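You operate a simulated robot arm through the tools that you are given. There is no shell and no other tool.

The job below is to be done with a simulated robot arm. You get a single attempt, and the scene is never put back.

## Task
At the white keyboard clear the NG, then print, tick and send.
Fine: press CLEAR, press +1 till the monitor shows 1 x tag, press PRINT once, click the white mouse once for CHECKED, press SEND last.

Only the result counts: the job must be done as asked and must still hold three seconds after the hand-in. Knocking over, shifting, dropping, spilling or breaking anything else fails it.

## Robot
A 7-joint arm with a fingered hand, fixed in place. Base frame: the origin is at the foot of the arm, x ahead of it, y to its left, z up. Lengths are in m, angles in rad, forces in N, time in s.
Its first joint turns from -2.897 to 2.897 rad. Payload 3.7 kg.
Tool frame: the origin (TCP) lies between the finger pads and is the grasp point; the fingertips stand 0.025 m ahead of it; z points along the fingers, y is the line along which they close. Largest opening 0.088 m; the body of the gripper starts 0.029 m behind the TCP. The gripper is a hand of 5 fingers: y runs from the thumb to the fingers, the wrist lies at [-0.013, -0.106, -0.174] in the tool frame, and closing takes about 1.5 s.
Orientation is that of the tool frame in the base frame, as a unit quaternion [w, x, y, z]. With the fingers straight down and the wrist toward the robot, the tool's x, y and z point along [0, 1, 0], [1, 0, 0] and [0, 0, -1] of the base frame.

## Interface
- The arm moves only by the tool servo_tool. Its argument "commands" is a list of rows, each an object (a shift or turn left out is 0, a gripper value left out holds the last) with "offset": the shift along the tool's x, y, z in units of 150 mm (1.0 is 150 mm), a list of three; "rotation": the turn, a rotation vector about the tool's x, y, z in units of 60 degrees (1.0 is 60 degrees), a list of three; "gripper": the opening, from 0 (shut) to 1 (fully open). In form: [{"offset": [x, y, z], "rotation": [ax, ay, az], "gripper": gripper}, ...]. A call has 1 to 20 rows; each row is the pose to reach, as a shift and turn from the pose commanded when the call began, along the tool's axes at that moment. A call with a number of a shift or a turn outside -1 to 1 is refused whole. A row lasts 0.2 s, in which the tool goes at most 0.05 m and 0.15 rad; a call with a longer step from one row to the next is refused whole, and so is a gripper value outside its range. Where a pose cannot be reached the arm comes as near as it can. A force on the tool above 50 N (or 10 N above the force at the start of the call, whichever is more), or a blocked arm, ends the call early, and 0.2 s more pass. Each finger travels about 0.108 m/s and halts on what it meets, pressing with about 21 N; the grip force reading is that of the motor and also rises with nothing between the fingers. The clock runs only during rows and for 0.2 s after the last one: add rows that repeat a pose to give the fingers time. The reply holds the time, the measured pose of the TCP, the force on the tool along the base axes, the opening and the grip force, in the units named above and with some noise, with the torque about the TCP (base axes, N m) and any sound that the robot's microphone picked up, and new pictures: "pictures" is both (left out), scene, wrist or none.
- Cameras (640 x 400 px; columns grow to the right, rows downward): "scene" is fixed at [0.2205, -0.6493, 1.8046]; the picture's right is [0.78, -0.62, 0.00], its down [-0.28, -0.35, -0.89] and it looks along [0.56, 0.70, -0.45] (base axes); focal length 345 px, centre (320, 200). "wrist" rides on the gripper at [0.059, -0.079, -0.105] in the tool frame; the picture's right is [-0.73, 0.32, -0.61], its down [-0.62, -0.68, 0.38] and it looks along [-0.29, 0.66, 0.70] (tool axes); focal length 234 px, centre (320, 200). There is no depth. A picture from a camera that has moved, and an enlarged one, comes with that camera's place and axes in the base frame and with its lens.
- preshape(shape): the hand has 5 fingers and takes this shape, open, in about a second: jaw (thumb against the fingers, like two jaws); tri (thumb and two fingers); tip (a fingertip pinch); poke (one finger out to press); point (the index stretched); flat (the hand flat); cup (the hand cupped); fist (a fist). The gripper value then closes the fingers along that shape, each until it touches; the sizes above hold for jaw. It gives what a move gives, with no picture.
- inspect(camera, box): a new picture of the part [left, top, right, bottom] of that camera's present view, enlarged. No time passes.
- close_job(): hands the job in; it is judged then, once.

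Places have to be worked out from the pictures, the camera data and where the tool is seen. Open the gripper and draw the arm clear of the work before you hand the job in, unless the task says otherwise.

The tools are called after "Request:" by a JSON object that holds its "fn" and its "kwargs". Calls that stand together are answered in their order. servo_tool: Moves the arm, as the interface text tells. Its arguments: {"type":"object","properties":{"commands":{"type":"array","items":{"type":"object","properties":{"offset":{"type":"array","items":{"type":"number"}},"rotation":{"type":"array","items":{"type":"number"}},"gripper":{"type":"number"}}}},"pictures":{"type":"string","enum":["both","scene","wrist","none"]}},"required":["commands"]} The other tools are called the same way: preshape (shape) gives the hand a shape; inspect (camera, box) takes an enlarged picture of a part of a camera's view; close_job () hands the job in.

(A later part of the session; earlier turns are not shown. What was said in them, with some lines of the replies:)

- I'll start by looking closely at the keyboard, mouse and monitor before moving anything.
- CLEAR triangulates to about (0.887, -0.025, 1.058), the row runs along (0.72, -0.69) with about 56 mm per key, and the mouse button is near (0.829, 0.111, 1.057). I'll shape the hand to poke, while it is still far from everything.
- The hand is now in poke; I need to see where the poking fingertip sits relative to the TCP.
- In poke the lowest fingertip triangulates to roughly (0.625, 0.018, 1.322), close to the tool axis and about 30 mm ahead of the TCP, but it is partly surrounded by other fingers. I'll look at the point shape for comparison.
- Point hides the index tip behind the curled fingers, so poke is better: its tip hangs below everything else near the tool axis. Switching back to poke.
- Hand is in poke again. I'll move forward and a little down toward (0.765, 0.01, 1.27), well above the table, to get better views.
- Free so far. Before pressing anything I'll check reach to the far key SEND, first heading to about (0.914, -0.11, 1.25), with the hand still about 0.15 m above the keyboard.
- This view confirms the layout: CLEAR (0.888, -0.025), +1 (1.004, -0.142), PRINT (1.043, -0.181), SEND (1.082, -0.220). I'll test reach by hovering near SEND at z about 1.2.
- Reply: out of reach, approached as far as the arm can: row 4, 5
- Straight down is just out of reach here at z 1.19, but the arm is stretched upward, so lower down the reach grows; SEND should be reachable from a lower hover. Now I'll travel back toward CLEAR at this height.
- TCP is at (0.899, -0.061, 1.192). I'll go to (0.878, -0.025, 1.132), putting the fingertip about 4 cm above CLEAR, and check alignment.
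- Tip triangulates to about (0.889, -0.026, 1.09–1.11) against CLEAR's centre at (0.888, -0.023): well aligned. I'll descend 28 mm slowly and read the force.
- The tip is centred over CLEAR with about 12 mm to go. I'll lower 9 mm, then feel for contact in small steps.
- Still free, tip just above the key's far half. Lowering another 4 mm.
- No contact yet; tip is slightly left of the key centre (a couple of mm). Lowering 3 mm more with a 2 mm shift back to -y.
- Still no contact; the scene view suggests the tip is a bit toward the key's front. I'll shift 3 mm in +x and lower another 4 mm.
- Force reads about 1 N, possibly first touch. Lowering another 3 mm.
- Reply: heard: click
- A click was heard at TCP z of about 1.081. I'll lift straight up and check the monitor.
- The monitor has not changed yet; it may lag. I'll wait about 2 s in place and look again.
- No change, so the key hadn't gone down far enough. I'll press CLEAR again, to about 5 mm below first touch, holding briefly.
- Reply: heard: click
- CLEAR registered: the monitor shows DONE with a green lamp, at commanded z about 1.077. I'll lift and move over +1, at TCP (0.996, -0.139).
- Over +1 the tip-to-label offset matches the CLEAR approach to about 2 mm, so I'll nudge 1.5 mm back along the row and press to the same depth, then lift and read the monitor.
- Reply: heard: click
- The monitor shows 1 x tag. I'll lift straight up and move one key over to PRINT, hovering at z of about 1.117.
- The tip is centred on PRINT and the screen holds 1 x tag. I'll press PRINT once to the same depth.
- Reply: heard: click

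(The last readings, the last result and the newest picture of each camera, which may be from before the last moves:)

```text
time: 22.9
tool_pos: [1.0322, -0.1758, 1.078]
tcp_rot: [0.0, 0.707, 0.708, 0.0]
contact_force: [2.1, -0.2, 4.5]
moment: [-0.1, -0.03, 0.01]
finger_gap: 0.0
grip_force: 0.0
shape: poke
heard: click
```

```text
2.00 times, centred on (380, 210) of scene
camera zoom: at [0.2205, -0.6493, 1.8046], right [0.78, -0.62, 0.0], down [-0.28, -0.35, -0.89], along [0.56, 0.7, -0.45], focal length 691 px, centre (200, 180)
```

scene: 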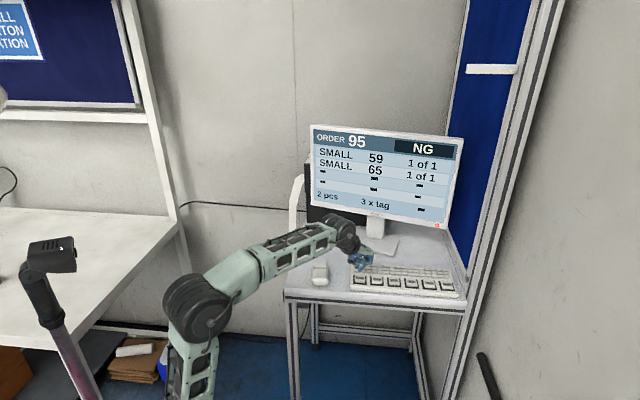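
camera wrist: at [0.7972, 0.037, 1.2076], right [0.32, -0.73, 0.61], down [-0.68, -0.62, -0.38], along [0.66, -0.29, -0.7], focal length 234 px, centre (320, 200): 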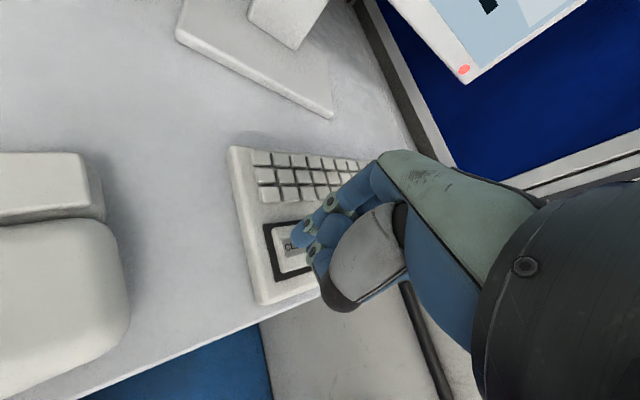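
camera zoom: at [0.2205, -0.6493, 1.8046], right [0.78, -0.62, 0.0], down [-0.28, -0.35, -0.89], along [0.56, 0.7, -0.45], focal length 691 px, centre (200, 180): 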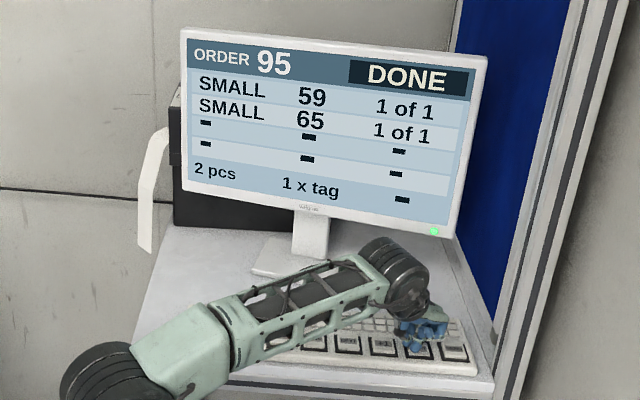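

Click and 4.5 N, like the registered presses, but the screen looks unchanged. I'll lift straight up and wait to see whether a print indication appears before deciding anything.

Request:
{"fn": "servo_tool", "kwargs": {"commands": [{"offset": [0, 0, -0.12]}, {"offset": [0, 0, -0.27]}, {"offset": [0, 0, -0.27]}, {"offset": [0, 0, -0.27]}, {"offset": [0, 0, -0.27]}, {"offset": [0, 0, -0.27]}], "pictures": "both"}}

Request:
{"fn": "inspect", "kwargs": {"camera": "scene", "box": [280, 110, 480, 310]}}

Request:
{"fn": "inspect", "kwargs": {"camera": "scene", "box": [270, 150, 350, 240]}}

```text
time: 24.3
tool_pos: [1.034, -0.1759, 1.1184]
tcp_rot: [-0.001, 0.707, 0.707, 0.001]
contact_force: [0.1, 0.6, -0.6]
moment: [-0.01, 0.01, 0.01]
finger_gap: 0.0
grip_force: 0.2
shape: poke
camera wrist: at [0.9556, -0.1188, 1.2226], right [0.32, -0.73, 0.61], down [-0.68, -0.62, -0.38], along [0.66, -0.29, -0.7], focal length 234 px, centre (320, 200)
```

scene: 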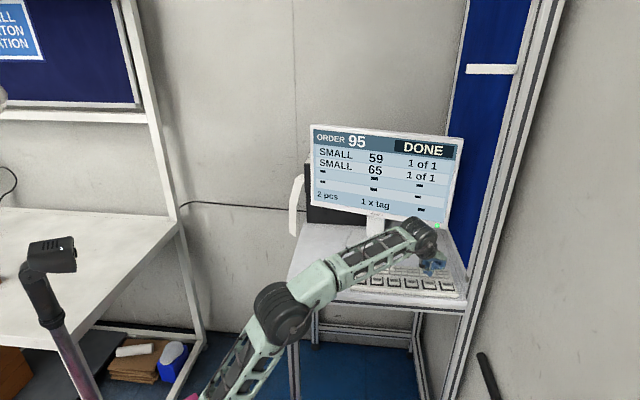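
wrist: 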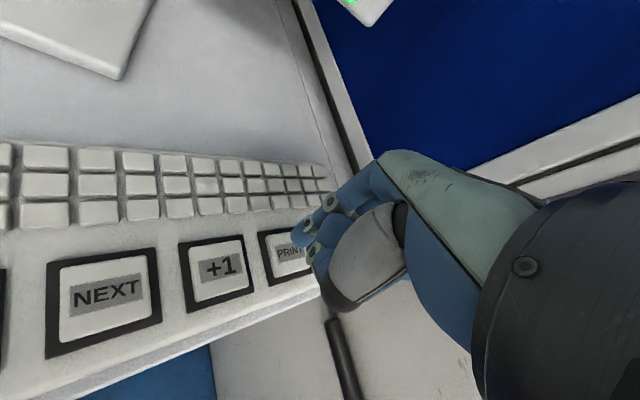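

```text
2.00 times, centred on (380, 210) of scene
camera zoom: at [0.2205, -0.6493, 1.8046], right [0.78, -0.62, 0.0], down [-0.28, -0.35, -0.89], along [0.56, 0.7, -0.45], focal length 691 px, centre (200, 180)
```

zoom: 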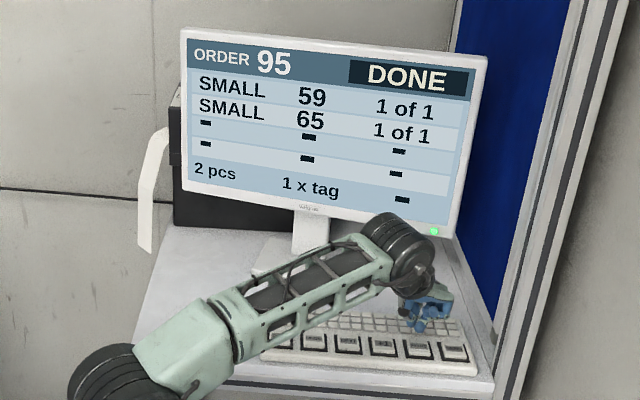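

```text
4.44 times, centred on (310, 195) of scene
camera zoom: at [0.2205, -0.6493, 1.8046], right [0.78, -0.62, 0.0], down [-0.28, -0.35, -0.89], along [0.56, 0.7, -0.45], focal length 1535 px, centre (364, 222)
```

zoom: 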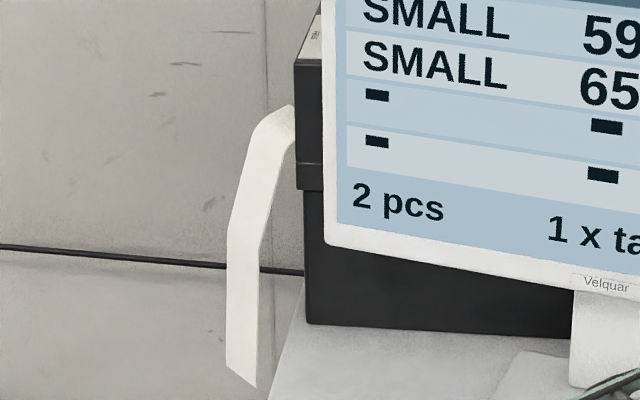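

No change on screen or in the paper strip so far. I'll wait a couple more seconds while hovering and recheck both the printer and screen.

Request:
{"fn": "servo_tool", "kwargs": {"commands": [{"offset": [0, 0, -0.1]}, {"offset": [0, 0, -0.1]}, {"offset": [0, 0, -0.1]}, {"offset": [0, 0, -0.1]}, {"offset": [0, 0, -0.1]}, {"offset": [0, 0, -0.1]}, {"offset": [0, 0, -0.1]}, {"offset": [0, 0, -0.1]}, {"offset": [0, 0, -0.1]}, {"offset": [0, 0, -0.1]}], "pictures": "none"}}

Request:
{"fn": "inspect", "kwargs": {"camera": "scene", "box": [300, 110, 480, 240]}}

Request:
{"fn": "inspect", "kwargs": {"camera": "scene", "box": [270, 150, 350, 240]}}

Request:
{"fn": "inspect", "kwargs": {"camera": "scene", "box": [370, 240, 470, 310]}}

```text
time: 26.5
tool_pos: [1.0349, -0.1768, 1.1338]
tcp_rot: [0.0, 0.708, 0.707, 0.0]
contact_force: [-0.3, -0.3, 0.3]
moment: [0.01, -0.03, 0.01]
finger_gap: 0.0
grip_force: 0.0
shape: poke
```

```text
3.08 times, centred on (390, 175) of scene
camera zoom: at [0.2205, -0.6493, 1.8046], right [0.78, -0.62, 0.0], down [-0.28, -0.35, -0.89], along [0.56, 0.7, -0.45], focal length 1063 px, centre (105, 277)
```

zoom: 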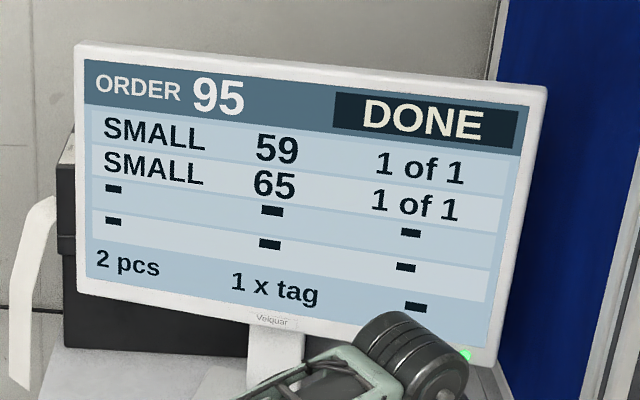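

```text
4.44 times, centred on (310, 195) of scene
camera zoom: at [0.2205, -0.6493, 1.8046], right [0.78, -0.62, 0.0], down [-0.28, -0.35, -0.89], along [0.56, 0.7, -0.45], focal length 1535 px, centre (364, 222)
```

zoom: 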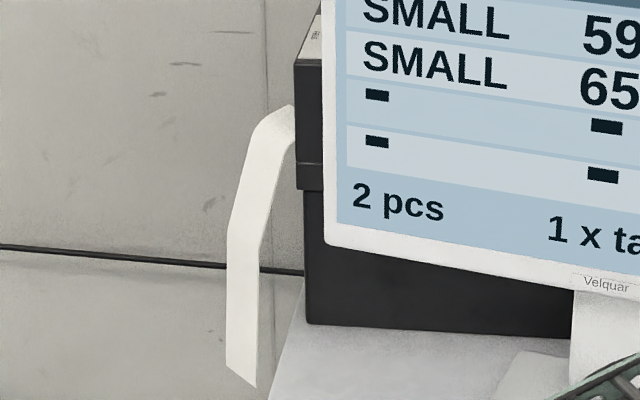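

```text
5.71 times, centred on (420, 275) of scene
camera zoom: at [0.2205, -0.6493, 1.8046], right [0.78, -0.62, 0.0], down [-0.28, -0.35, -0.89], along [0.56, 0.7, -0.45], focal length 1974 px, centre (-251, -229)
```

zoom: 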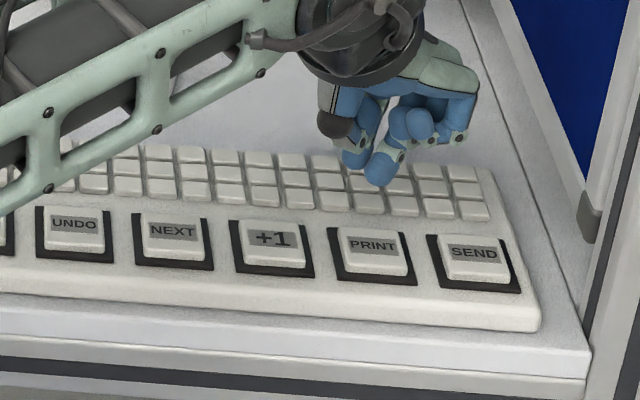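

There's no print feedback visible anywhere, but the press matched the registered ones in depth, force and click, so pressing again would risk a second print; I'll keep it at one. Next I raise and travel toward the mouse.

Request:
{"fn": "servo_tool", "kwargs": {"commands": [{"offset": [0, 0, -0.2]}, {"offset": [0.2, -0.2, -0.3]}, {"offset": [0.4, -0.4, -0.4]}, {"offset": [0.6, -0.6, -0.4]}, {"offset": [0.8, -0.8, -0.4]}, {"offset": [1.0, -1.0, -0.4]}, {"offset": [1.0, -1.0, -0.4]}], "pictures": "none"}}

Request:
{"fn": "servo_tool", "kwargs": {"commands": [{"offset": [0.25, -0.12, 0.05]}, {"offset": [0.5, -0.25, 0.1]}, {"offset": [0.75, -0.37, 0.15]}, {"offset": [0.93, -0.45, 0.2]}, {"offset": [0.93, -0.45, 0.2]}], "pictures": "both"}}

Request:
{"fn": "inspect", "kwargs": {"camera": "scene", "box": [290, 210, 370, 290]}}

Request:
{"fn": "inspect", "kwargs": {"camera": "wrist", "box": [160, 130, 400, 300]}}

```text
time: 28.1
tool_pos: [0.882, -0.0259, 1.1916]
tcp_rot: [-0.001, 0.707, 0.707, 0.001]
contact_force: [-1.3, 0.8, 0.4]
moment: [0.02, 0.0, 0.0]
finger_gap: 0.0
grip_force: 0.1
shape: poke
```

```text
time: 29.3
tool_pos: [0.8159, 0.1125, 1.1624]
tcp_rot: [0.0, 0.707, 0.707, 0.0]
contact_force: [0.7, -0.5, 0.4]
moment: [0.0, 0.02, -0.02]
finger_gap: 0.0001
grip_force: 0.0
shape: poke
camera wrist: at [0.7364, 0.1703, 1.2673], right [0.32, -0.73, 0.61], down [-0.68, -0.62, -0.38], along [0.66, -0.29, -0.7], focal length 234 px, centre (320, 200)
```

scene: 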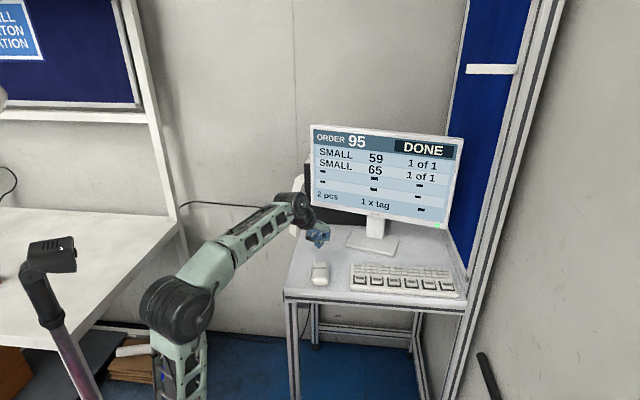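
wrist: 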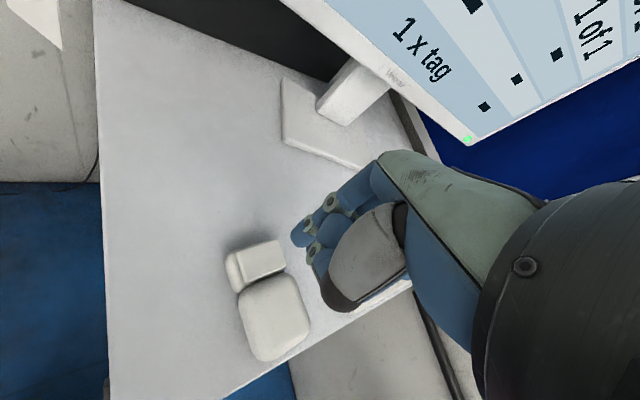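

```text
5.00 times, centred on (330, 250) of scene
camera zoom: at [0.2205, -0.6493, 1.8046], right [0.78, -0.62, 0.0], down [-0.28, -0.35, -0.89], along [0.56, 0.7, -0.45], focal length 1727 px, centre (270, -50)
```

zoom: 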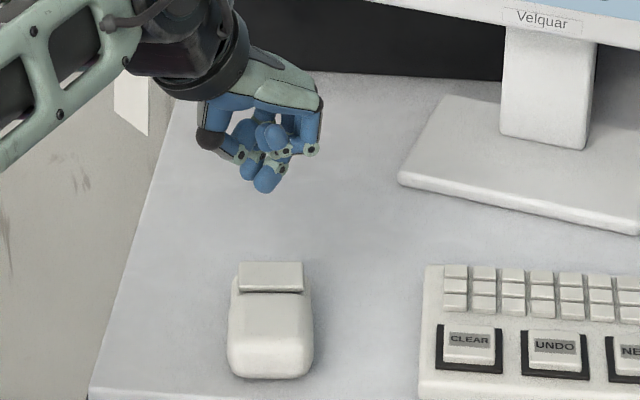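

```text
2.35 times, centred on (280, 215) of wrist
camera zoom: at [0.7364, 0.1703, 1.2673], right [0.32, -0.73, 0.61], down [-0.68, -0.62, -0.38], along [0.66, -0.29, -0.7], focal length 551 px, centre (414, 165)
```

zoom: 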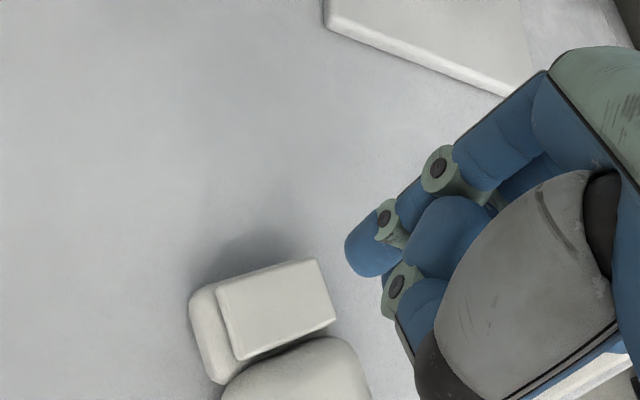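

The mouse's button plate triangulates to (0.828, 0.109, about 1.057), so the TCP should be at (0.8195, 0.1115). I'll shift there and descend to z of about 1.102, still clear of it.

Request:
{"fn": "servo_tool", "kwargs": {"commands": [{"offset": [-0.01, 0.023, 0.1]}, {"offset": [-0.01, 0.023, 0.25]}, {"offset": [-0.01, 0.023, 0.35]}, {"offset": [-0.01, 0.023, 0.4]}, {"offset": [-0.01, 0.023, 0.4]}], "pictures": "none"}}

Request:
{"fn": "inspect", "kwargs": {"camera": "scene", "box": [290, 230, 360, 290]}}

Request:
{"fn": "inspect", "kwargs": {"camera": "wrist", "box": [160, 130, 400, 300]}}

```text
time: 30.5
tool_pos: [0.82, 0.1128, 1.1037]
tcp_rot: [0.0, 0.707, 0.707, 0.0]
contact_force: [0.2, 0.2, -0.7]
moment: [0.03, -0.01, 0.01]
finger_gap: 0.0002
grip_force: 0.1
shape: poke
```

```text
6.67 times, centred on (325, 260) of scene
camera zoom: at [0.2205, -0.6493, 1.8046], right [0.78, -0.62, 0.0], down [-0.28, -0.35, -0.89], along [0.56, 0.7, -0.45], focal length 2303 px, centre (287, -200)
```

zoom: 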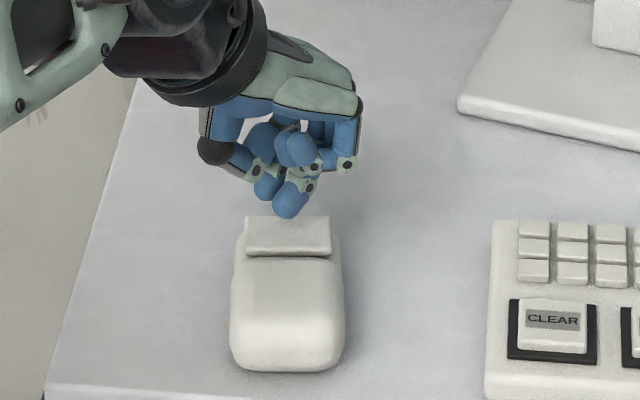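

```text
2.35 times, centred on (280, 215) of wrist
camera zoom: at [0.7408, 0.1702, 1.2072], right [0.32, -0.73, 0.61], down [-0.68, -0.62, -0.38], along [0.66, -0.29, -0.7], focal length 551 px, centre (414, 165)
```

zoom: 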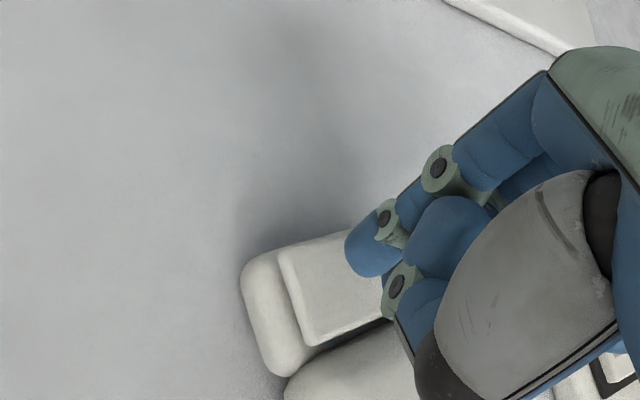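

Tip is above the button plate in both views; the plate height is uncertain within 10 mm, so I'll lower 6 mm and check again.

Request:
{"fn": "servo_tool", "kwargs": {"commands": [{"offset": [0, 0, 0.02]}, {"offset": [0, 0, 0.04]}], "pictures": "none"}}

Request:
{"fn": "inspect", "kwargs": {"camera": "scene", "box": [300, 235, 342, 271]}}

Request:
{"fn": "inspect", "kwargs": {"camera": "wrist", "box": [230, 190, 350, 280]}}

```text
time: 31.1
tool_pos: [0.819, 0.1118, 1.0973]
tcp_rot: [0.0, 0.707, 0.707, 0.0]
contact_force: [-0.4, 0.9, -0.1]
moment: [-0.01, -0.01, 0.0]
finger_gap: 0.0
grip_force: 0.1
shape: poke
```

```text
11.11 times, centred on (321, 253) of scene
camera zoom: at [0.2205, -0.6493, 1.8046], right [0.78, -0.62, 0.0], down [-0.28, -0.35, -0.89], along [0.56, 0.7, -0.45], focal length 3838 px, centre (309, -389)
```

zoom: 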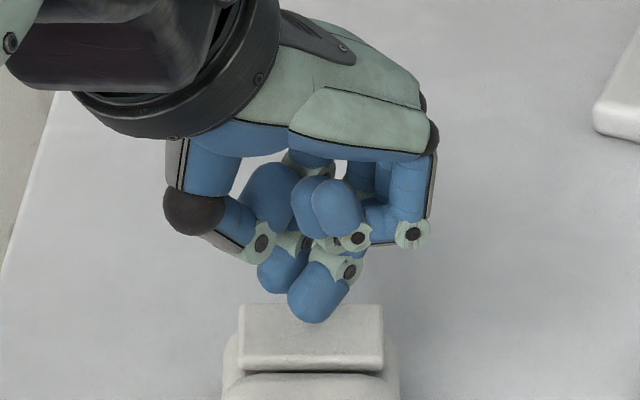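

```text
4.44 times, centred on (290, 235) of wrist
camera zoom: at [0.7413, 0.1695, 1.2018], right [0.32, -0.73, 0.61], down [-0.68, -0.62, -0.38], along [0.66, -0.29, -0.7], focal length 1041 px, centre (453, 44)
```

zoom: 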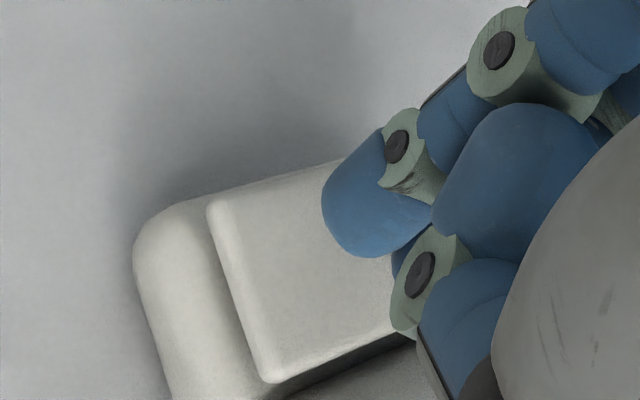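

The tip is laterally centred on the plate in the scene view and slightly toward its right in the wrist view. I'll shift 3 mm in +y and 2 mm in +x and lower 4 mm.

Request:
{"fn": "servo_tool", "kwargs": {"commands": [{"offset": [0.02, 0.013, 0.0]}, {"offset": [0.02, 0.013, 0.013]}, {"offset": [0.02, 0.013, 0.027]}], "pictures": "none"}}

Request:
{"fn": "inspect", "kwargs": {"camera": "scene", "box": [300, 235, 342, 271]}}

Request:
{"fn": "inspect", "kwargs": {"camera": "wrist", "box": [230, 190, 350, 280]}}

```text
time: 31.9
tool_pos: [0.8216, 0.1133, 1.0929]
tcp_rot: [0.0, 0.707, 0.707, 0.0]
contact_force: [-0.8, 0.2, -0.7]
moment: [0.04, -0.02, 0.03]
finger_gap: 0.0
grip_force: 0.0
shape: poke
```

```text
11.11 times, centred on (321, 253) of scene
camera zoom: at [0.2205, -0.6493, 1.8046], right [0.78, -0.62, 0.0], down [-0.28, -0.35, -0.89], along [0.56, 0.7, -0.45], focal length 3838 px, centre (309, -389)
```

zoom: 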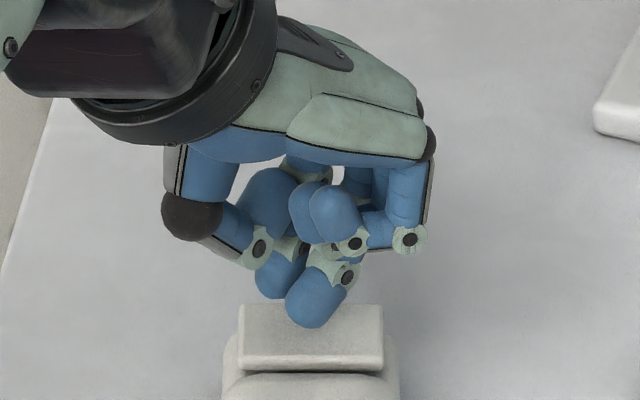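

```text
4.44 times, centred on (290, 235) of wrist
camera zoom: at [0.7428, 0.1726, 1.1974], right [0.32, -0.73, 0.61], down [-0.68, -0.62, -0.38], along [0.66, -0.29, -0.7], focal length 1041 px, centre (453, 44)
```

zoom: 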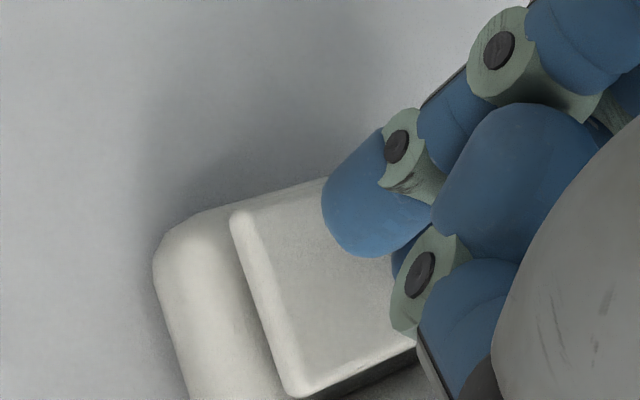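

Still free at z 1.093; the tip stays over the plate in both views. Lowering 4 mm more.

Request:
{"fn": "servo_tool", "kwargs": {"commands": [{"offset": [0.0, 0.007, 0.013]}, {"offset": [0.0, 0.007, 0.027]}], "pictures": "none"}}

Request:
{"fn": "inspect", "kwargs": {"camera": "scene", "box": [300, 235, 342, 271]}}

Request:
{"fn": "inspect", "kwargs": {"camera": "wrist", "box": [230, 190, 350, 280]}}

```text
time: 32.5
tool_pos: [0.8223, 0.1157, 1.0892]
tcp_rot: [-0.001, 0.707, 0.707, 0.0]
contact_force: [0.2, -0.4, -0.6]
moment: [0.0, -0.02, -0.02]
finger_gap: 0.0001
grip_force: 0.1
shape: poke
```

```text
11.11 times, centred on (321, 253) of scene
camera zoom: at [0.2205, -0.6493, 1.8046], right [0.78, -0.62, 0.0], down [-0.28, -0.35, -0.89], along [0.56, 0.7, -0.45], focal length 3838 px, centre (309, -389)
```

zoom: 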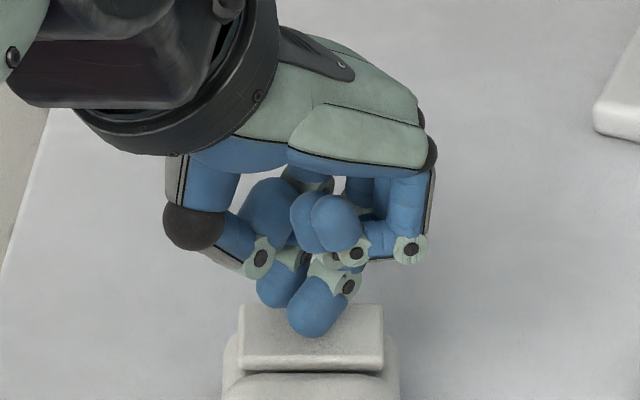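

```text
4.44 times, centred on (290, 235) of wrist
camera zoom: at [0.7434, 0.1726, 1.1936], right [0.32, -0.73, 0.61], down [-0.68, -0.62, -0.38], along [0.66, -0.29, -0.7], focal length 1041 px, centre (453, 44)
```

zoom: 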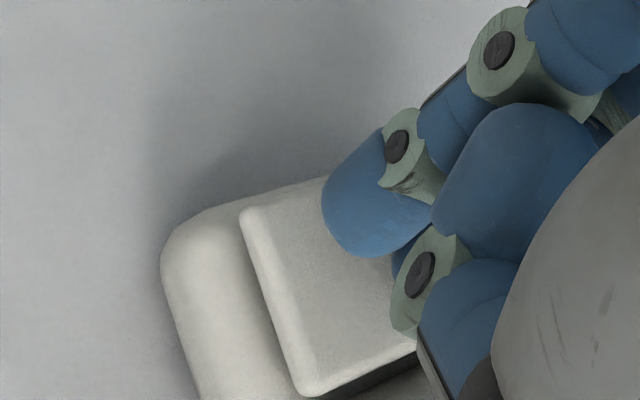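

No contact yet at z 1.089. Shifting 1.5 mm in +x and +y to stay central on the plate, then 3 mm lower.

Request:
{"fn": "servo_tool", "kwargs": {"commands": [{"offset": [0.01, 0.01, 0.0]}, {"offset": [0.01, 0.01, 0.01]}, {"offset": [0.01, 0.01, 0.02]}], "pictures": "none"}}

Request:
{"fn": "inspect", "kwargs": {"camera": "scene", "box": [300, 235, 342, 271]}}

Request:
{"fn": "inspect", "kwargs": {"camera": "wrist", "box": [230, 190, 350, 280]}}

```text
time: 33.3
tool_pos: [0.8238, 0.1167, 1.0864]
tcp_rot: [0.0, 0.707, 0.708, 0.0]
contact_force: [-0.8, -0.1, -0.2]
moment: [-0.01, -0.03, 0.0]
finger_gap: 0.0004
grip_force: 0.0
shape: poke
```

```text
11.11 times, centred on (321, 253) of scene
camera zoom: at [0.2205, -0.6493, 1.8046], right [0.78, -0.62, 0.0], down [-0.28, -0.35, -0.89], along [0.56, 0.7, -0.45], focal length 3838 px, centre (309, -389)
```

zoom: 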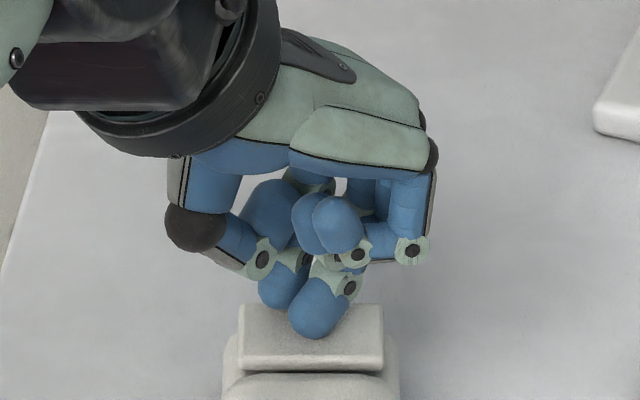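

```text
4.44 times, centred on (290, 235) of wrist
camera zoom: at [0.7454, 0.1744, 1.1911], right [0.32, -0.73, 0.61], down [-0.68, -0.62, -0.38], along [0.66, -0.29, -0.7], focal length 1041 px, centre (453, 44)
```

zoom: 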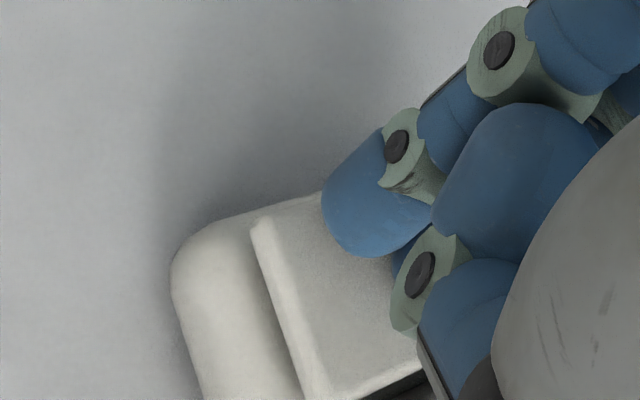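

Tip is still over the plate in both views with no contact. Lowering 3 mm more.

Request:
{"fn": "servo_tool", "kwargs": {"commands": [{"offset": [0, 0, 0.01]}, {"offset": [0, 0, 0.02]}], "pictures": "none"}}

Request:
{"fn": "inspect", "kwargs": {"camera": "scene", "box": [300, 235, 342, 271]}}

Request:
{"fn": "inspect", "kwargs": {"camera": "wrist", "box": [230, 190, 350, 280]}}

```text
time: 33.9
tool_pos: [0.8251, 0.1163, 1.0836]
tcp_rot: [-0.001, 0.707, 0.707, 0.0]
contact_force: [-0.5, 0.4, 1.9]
moment: [0.0, -0.03, -0.01]
finger_gap: 0.0
grip_force: 0.1
shape: poke
heard: click
```

```text
11.11 times, centred on (321, 253) of scene
camera zoom: at [0.2205, -0.6493, 1.8046], right [0.78, -0.62, 0.0], down [-0.28, -0.35, -0.89], along [0.56, 0.7, -0.45], focal length 3838 px, centre (309, -389)
```

zoom: 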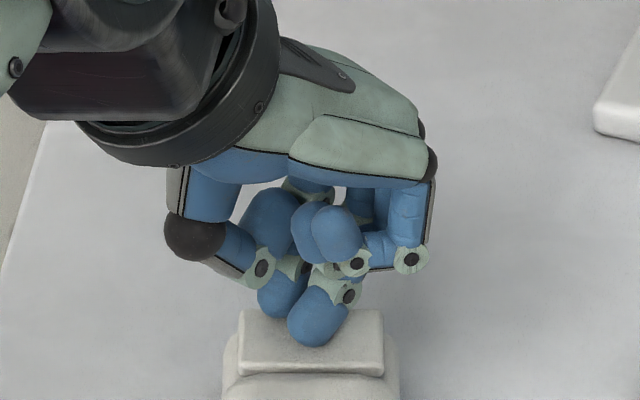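

```text
4.44 times, centred on (290, 235) of wrist
camera zoom: at [0.7449, 0.1743, 1.1881], right [0.32, -0.73, 0.61], down [-0.68, -0.62, -0.38], along [0.66, -0.29, -0.7], focal length 1041 px, centre (453, 44)
```

zoom: 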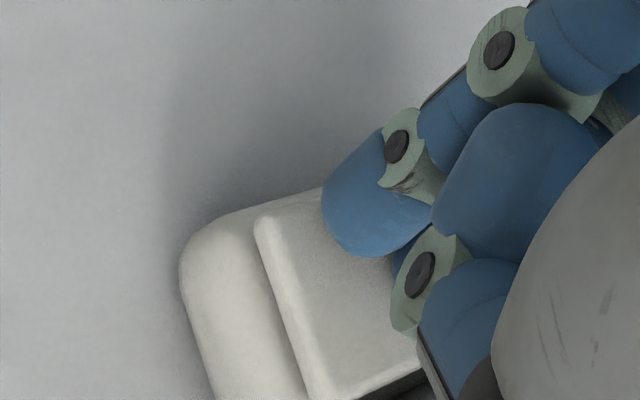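

A click, and the plate has visibly sunk about 1.5 mm. I'll check the monitor before doing anything else.

Request:
{"fn": "inspect", "kwargs": {"camera": "scene", "box": [300, 110, 480, 240]}}

```text
3.08 times, centred on (390, 175) of scene
camera zoom: at [0.2205, -0.6493, 1.8046], right [0.78, -0.62, 0.0], down [-0.28, -0.35, -0.89], along [0.56, 0.7, -0.45], focal length 1063 px, centre (105, 277)
```

zoom: 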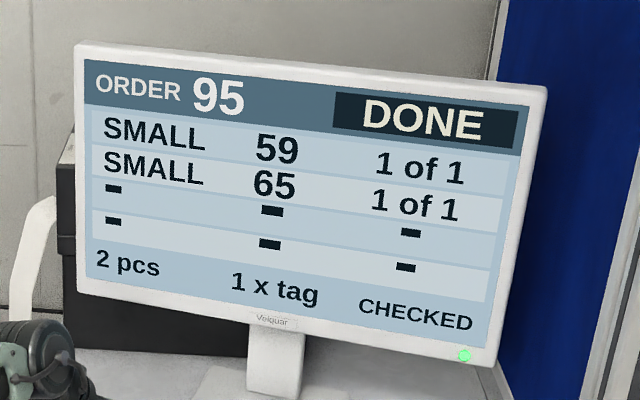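

CHECKED is shown. I'll lift straight up off the mouse and verify it stayed single and in place.

Request:
{"fn": "servo_tool", "kwargs": {"commands": [{"offset": [0, 0, -0.07]}, {"offset": [0, 0, -0.2]}, {"offset": [0, 0, -0.4]}, {"offset": [0, 0, -0.6]}, {"offset": [0, 0, -0.7]}, {"offset": [0, 0, -0.7]}], "pictures": "both"}}

Request:
{"fn": "inspect", "kwargs": {"camera": "scene", "box": [270, 110, 480, 310]}}

```text
time: 35.3
tool_pos: [0.8236, 0.1149, 1.1898]
tcp_rot: [0.001, 0.707, 0.707, 0.0]
contact_force: [-0.3, 0.3, 1.2]
moment: [-0.02, 0.04, 0.01]
finger_gap: 0.0
grip_force: 0.0
shape: poke
camera wrist: at [0.7455, 0.1731, 1.294], right [0.32, -0.73, 0.61], down [-0.68, -0.62, -0.38], along [0.66, -0.29, -0.7], focal length 234 px, centre (320, 200)
```

scene: 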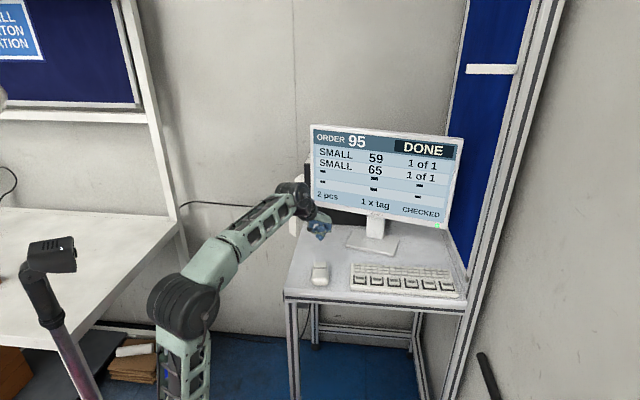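
wrist: 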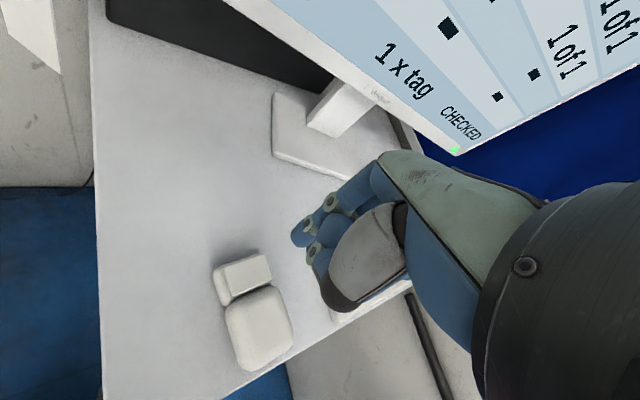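

```text
2.00 times, centred on (375, 210) of scene
camera zoom: at [0.2205, -0.6493, 1.8046], right [0.78, -0.62, 0.0], down [-0.28, -0.35, -0.89], along [0.56, 0.7, -0.45], focal length 691 px, centre (210, 180)
```

zoom: 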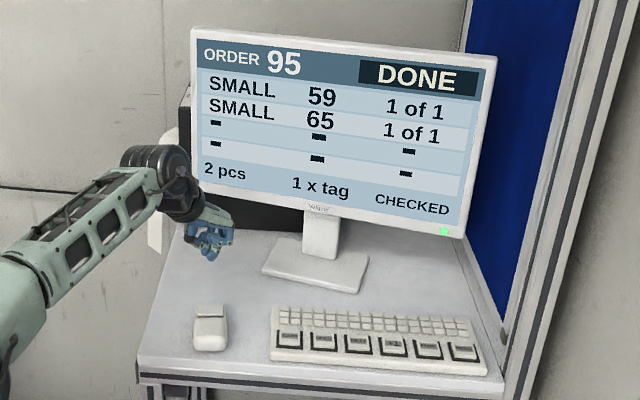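

CHECKED holds and the mouse is in place. A quick close look at the printer's paper for any print evidence before the last key.

Request:
{"fn": "inspect", "kwargs": {"camera": "wrist", "box": [0, 0, 200, 125]}}

Request:
{"fn": "inspect", "kwargs": {"camera": "scene", "box": [270, 150, 350, 240]}}

```text
3.20 times, centred on (100, 62) of wrist
camera zoom: at [0.7455, 0.1731, 1.294], right [0.32, -0.73, 0.61], down [-0.68, -0.62, -0.38], along [0.66, -0.29, -0.7], focal length 749 px, centre (1024, 640)
```

zoom: 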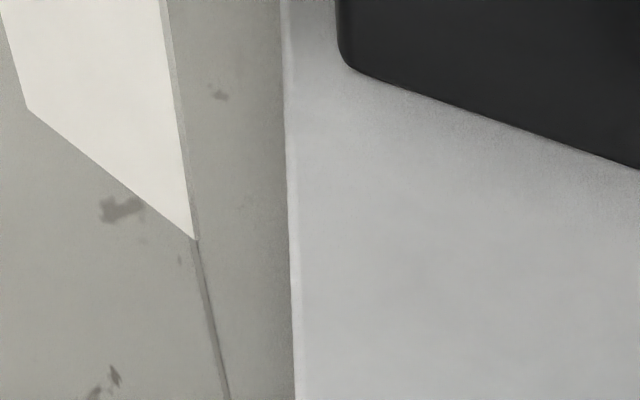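

```text
4.44 times, centred on (310, 195) of scene
camera zoom: at [0.2205, -0.6493, 1.8046], right [0.78, -0.62, 0.0], down [-0.28, -0.35, -0.89], along [0.56, 0.7, -0.45], focal length 1535 px, centre (364, 222)
```

zoom: 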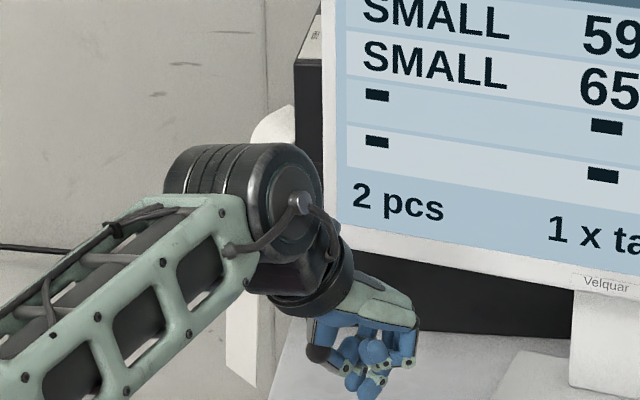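

No visible print cue exists, so I leave PRINT at its single press. Now I travel over the keyboard toward SEND at z about 1.14 (TCP target (1.0725, -0.2155)).

Request:
{"fn": "servo_tool", "kwargs": {"commands": [{"offset": [-0.25, 0.19, 0.08]}, {"offset": [-0.5, 0.375, 0.16]}, {"offset": [-0.75, 0.56, 0.24]}, {"offset": [-1.0, 0.75, 0.33]}, {"offset": [-1.0, 0.75, 0.33]}], "pictures": "none"}}

Request:
{"fn": "servo_tool", "kwargs": {"commands": [{"offset": [-0.25, 0.19, 0.0]}, {"offset": [-0.5, 0.375, 0.0]}, {"offset": [-0.75, 0.56, 0.0]}, {"offset": [-1.0, 0.75, 0.0]}, {"offset": [-1.0, 0.75, 0.0]}], "pictures": "none"}}

Request:
{"fn": "servo_tool", "kwargs": {"commands": [{"offset": [-0.1, 0.08, 0.08]}, {"offset": [-0.21, 0.157, 0.15]}, {"offset": [-0.21, 0.157, 0.15]}], "pictures": "both"}}

Request:
{"fn": "inspect", "kwargs": {"camera": "scene", "box": [400, 240, 470, 300]}}

Request:
{"fn": "inspect", "kwargs": {"camera": "wrist", "box": [200, 150, 440, 300]}}

```text
time: 36.5
tool_pos: [0.9349, -0.0365, 1.1403]
tcp_rot: [0.0, 0.707, 0.707, 0.0]
contact_force: [0.0, 0.8, 0.7]
moment: [0.0, 0.03, 0.0]
finger_gap: 0.0
grip_force: 0.0
shape: poke
```

```text
time: 37.7
tool_pos: [1.051, -0.1858, 1.1387]
tcp_rot: [0.0, 0.707, 0.707, 0.0]
contact_force: [-1.1, -0.3, -1.1]
moment: [0.02, 0.0, -0.03]
finger_gap: 0.0003
grip_force: 0.0
shape: poke
```

```text
time: 38.5
tool_pos: [1.0722, -0.215, 1.1174]
tcp_rot: [-0.001, 0.707, 0.708, 0.0]
contact_force: [-0.8, -0.1, 0.6]
moment: [-0.02, 0.01, 0.03]
finger_gap: 0.0002
grip_force: 0.1
shape: poke
camera wrist: at [0.994, -0.1575, 1.222], right [0.32, -0.73, 0.61], down [-0.68, -0.62, -0.38], along [0.66, -0.29, -0.7], focal length 234 px, centre (320, 200)
```

scene: 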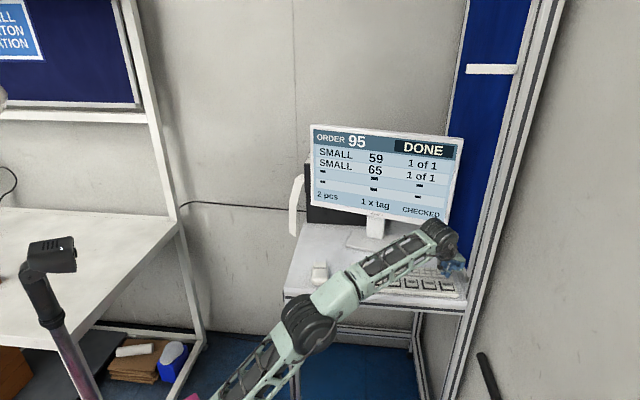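
wrist: 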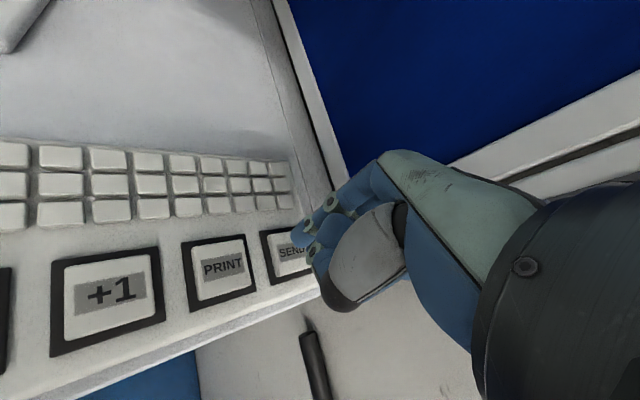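

```text
6.67 times, centred on (435, 270) of scene
camera zoom: at [0.2205, -0.6493, 1.8046], right [0.78, -0.62, 0.0], down [-0.28, -0.35, -0.89], along [0.56, 0.7, -0.45], focal length 2303 px, centre (-447, -267)
```

zoom: 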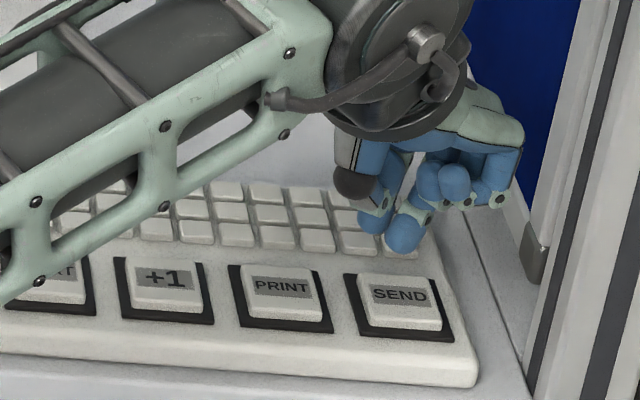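

```text
2.67 times, centred on (320, 225) of wrist
camera zoom: at [0.994, -0.1575, 1.222], right [0.32, -0.73, 0.61], down [-0.68, -0.62, -0.38], along [0.66, -0.29, -0.7], focal length 624 px, centre (320, 133)
```

zoom: 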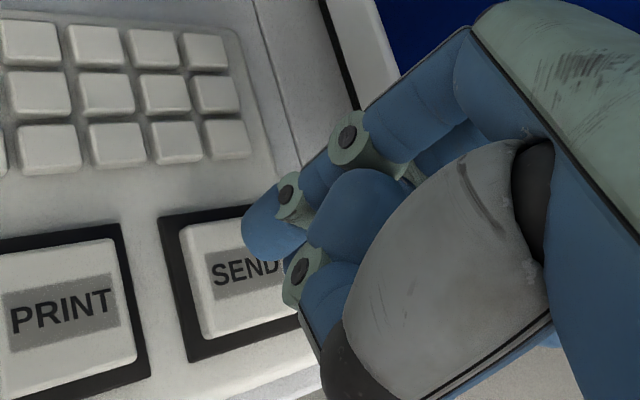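

The tip sits over SEND with the same offsets as the other keys and the monitor shows DONE, 1 x tag, CHECKED. Pressing SEND to the same depth.

Request:
{"fn": "servo_tool", "kwargs": {"commands": [{"offset": [0, 0, 0.1]}, {"offset": [0, 0, 0.2]}, {"offset": [0, 0, 0.235]}, {"offset": [0, 0, 0.25]}, {"offset": [0, 0, 0.27]}, {"offset": [0, 0, 0.27]}], "pictures": "none"}}

Request:
{"fn": "inspect", "kwargs": {"camera": "scene", "box": [280, 110, 480, 310]}}

Request:
{"fn": "inspect", "kwargs": {"camera": "scene", "box": [400, 240, 470, 300]}}

```text
time: 39.9
tool_pos: [1.0713, -0.2147, 1.0764]
tcp_rot: [0.0, 0.707, 0.707, 0.0]
contact_force: [2.4, 2.5, 8.7]
moment: [-0.06, -0.01, -0.02]
finger_gap: 0.0001
grip_force: 0.2
shape: poke
heard: click
```

```text
2.00 times, centred on (380, 210) of scene
camera zoom: at [0.2205, -0.6493, 1.8046], right [0.78, -0.62, 0.0], down [-0.28, -0.35, -0.89], along [0.56, 0.7, -0.45], focal length 691 px, centre (200, 180)
```

zoom: 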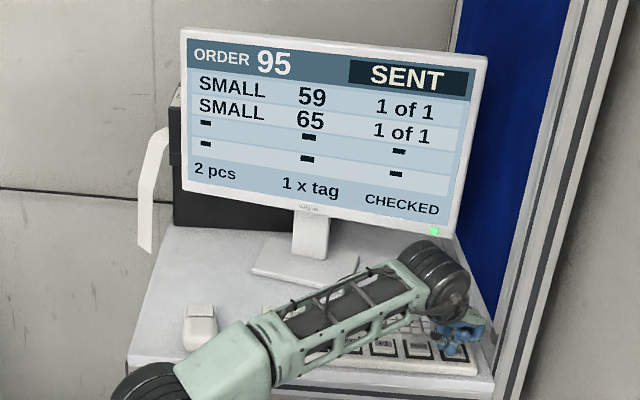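

```text
6.67 times, centred on (435, 270) of scene
camera zoom: at [0.2205, -0.6493, 1.8046], right [0.78, -0.62, 0.0], down [-0.28, -0.35, -0.89], along [0.56, 0.7, -0.45], focal length 2303 px, centre (-447, -267)
```

zoom: 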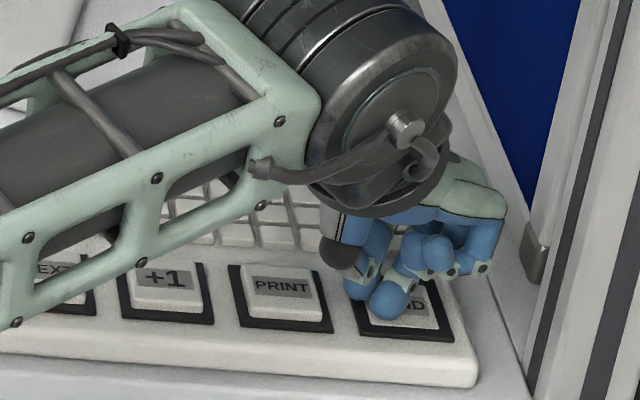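

The monitor shows SENT with 1 x tag and CHECKED. I'll lift straight up and retreat toward the robot, clear of the work.

Request:
{"fn": "servo_tool", "kwargs": {"commands": [{"offset": [0, 0, -0.12]}, {"offset": [0, 0, -0.3]}, {"offset": [0.05, -0.2, -0.45]}, {"offset": [0.15, -0.4, -0.6]}, {"offset": [0.25, -0.6, -0.75]}, {"offset": [0.35, -0.8, -0.9]}, {"offset": [0.45, -1.0, -1.0]}, {"offset": [0.45, -1.0, -1.0]}], "pictures": "none"}}

Request:
{"fn": "servo_tool", "kwargs": {"commands": [{"offset": [0.15, -0.25, -0.1]}, {"offset": [0.3, -0.5, -0.2]}, {"offset": [0.45, -0.75, -0.3]}, {"offset": [0.6, -1.0, -0.4]}, {"offset": [0.6, -1.0, -0.4]}], "pictures": "none"}}

Request:
{"fn": "servo_tool", "kwargs": {"commands": [{"offset": [0.1, -0.25, -0.1]}, {"offset": [0.2, -0.5, -0.2]}, {"offset": [0.3, -0.75, -0.3]}, {"offset": [0.4, -1.0, -0.4]}, {"offset": [0.4, -1.0, -0.4]}], "pictures": "both"}}

Request:
{"fn": "inspect", "kwargs": {"camera": "scene", "box": [280, 110, 480, 310]}}

```text
time: 41.7
tool_pos: [0.9228, -0.1484, 1.2271]
tcp_rot: [0.0, 0.707, 0.708, 0.0]
contact_force: [0.4, -0.2, -0.4]
moment: [0.03, -0.01, 0.0]
finger_gap: 0.0001
grip_force: 0.0
shape: poke
```

```text
time: 42.9
tool_pos: [0.773, -0.0568, 1.2867]
tcp_rot: [0.0, 0.707, 0.707, 0.0]
contact_force: [0.5, 0.4, 0.3]
moment: [-0.01, 0.01, -0.03]
finger_gap: 0.0001
grip_force: 0.1
shape: poke
```

```text
time: 44.1
tool_pos: [0.622, 0.0031, 1.3465]
tcp_rot: [0.001, 0.707, 0.707, 0.0]
contact_force: [-0.1, 0.1, -0.4]
moment: [0.0, 0.02, 0.01]
finger_gap: 0.0
grip_force: 0.0
shape: poke
camera wrist: at [0.543, 0.06, 1.4518], right [0.32, -0.73, 0.61], down [-0.68, -0.62, -0.38], along [0.66, -0.29, -0.7], focal length 234 px, centre (320, 200)
```

scene: 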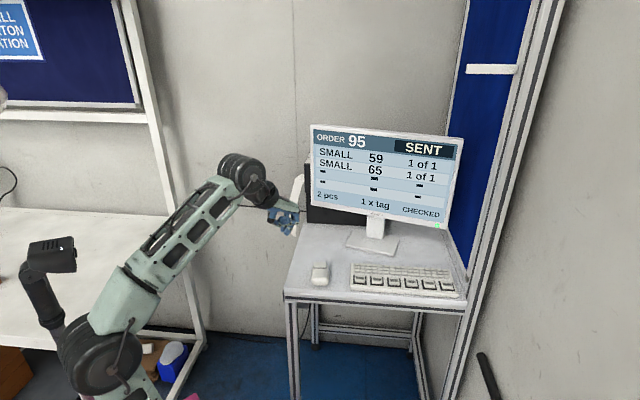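
wrist: 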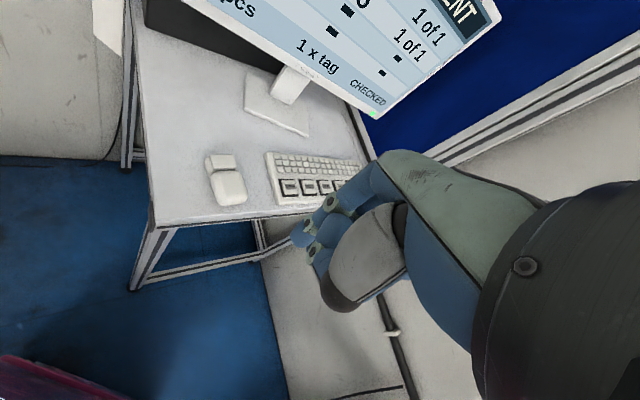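

```text
2.00 times, centred on (380, 210) of scene
camera zoom: at [0.2205, -0.6493, 1.8046], right [0.78, -0.62, 0.0], down [-0.28, -0.35, -0.89], along [0.56, 0.7, -0.45], focal length 691 px, centre (200, 180)
```

zoom: 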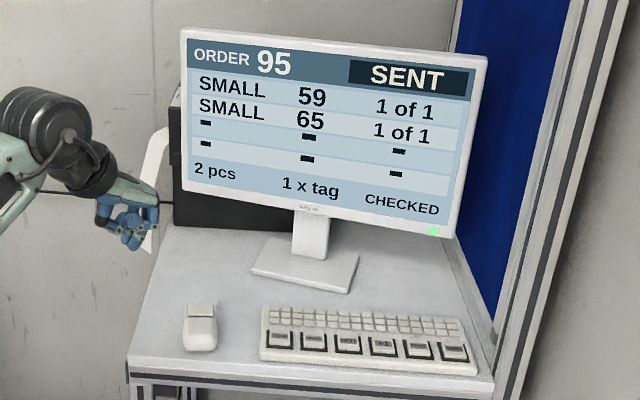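

The arm is clear, keyboard and mouse are where they were, and the monitor holds SENT / 1 x tag / CHECKED. I'll open the hand to the jaw shape in free air to finish.

Request:
{"fn": "preshape", "kwargs": {"shape": "jaw"}}

```text
time: 45.0
tool_pos: [0.6217, 0.0016, 1.3473]
tcp_rot: [0.001, 0.708, 0.707, 0.0]
contact_force: [-0.5, -0.6, -0.7]
moment: [-0.02, 0.01, -0.01]
finger_gap: 0.0877
grip_force: 0.1
shape: jaw
```

The gripper is open (0.088 m), the arm is clear, and the screen state is stable, so I hand the job in.

Request:
{"fn": "close_job", "kwargs": {}}

```text
The job is handed in.
```

I handed the job in with the monitor showing SENT, 1 x tag and CHECKED. The PRINT step is the only one I couldn't confirm.

- **CLEAR:** I pressed it twice. The first press was too light: it clicked, but NG stayed on the screen. The second press changed NG to DONE.
- **+1:** One press took the count from 3 x tag to 1 x tag.
- **PRINT:** I pressed it once, as deep and as hard as the CLEAR and +1 presses that worked, and it clicked. Neither the screen nor the printer's paper showed any sign of a print. I didn't press it again, because that could have printed a second tag.
- **Mouse:** One click brought up CHECKED.
- **SEND:** I pressed it last, and the screen changed to SENT.

The keyboard and mouse look to be where they were. I moved the arm clear and opened the hand before handing in.
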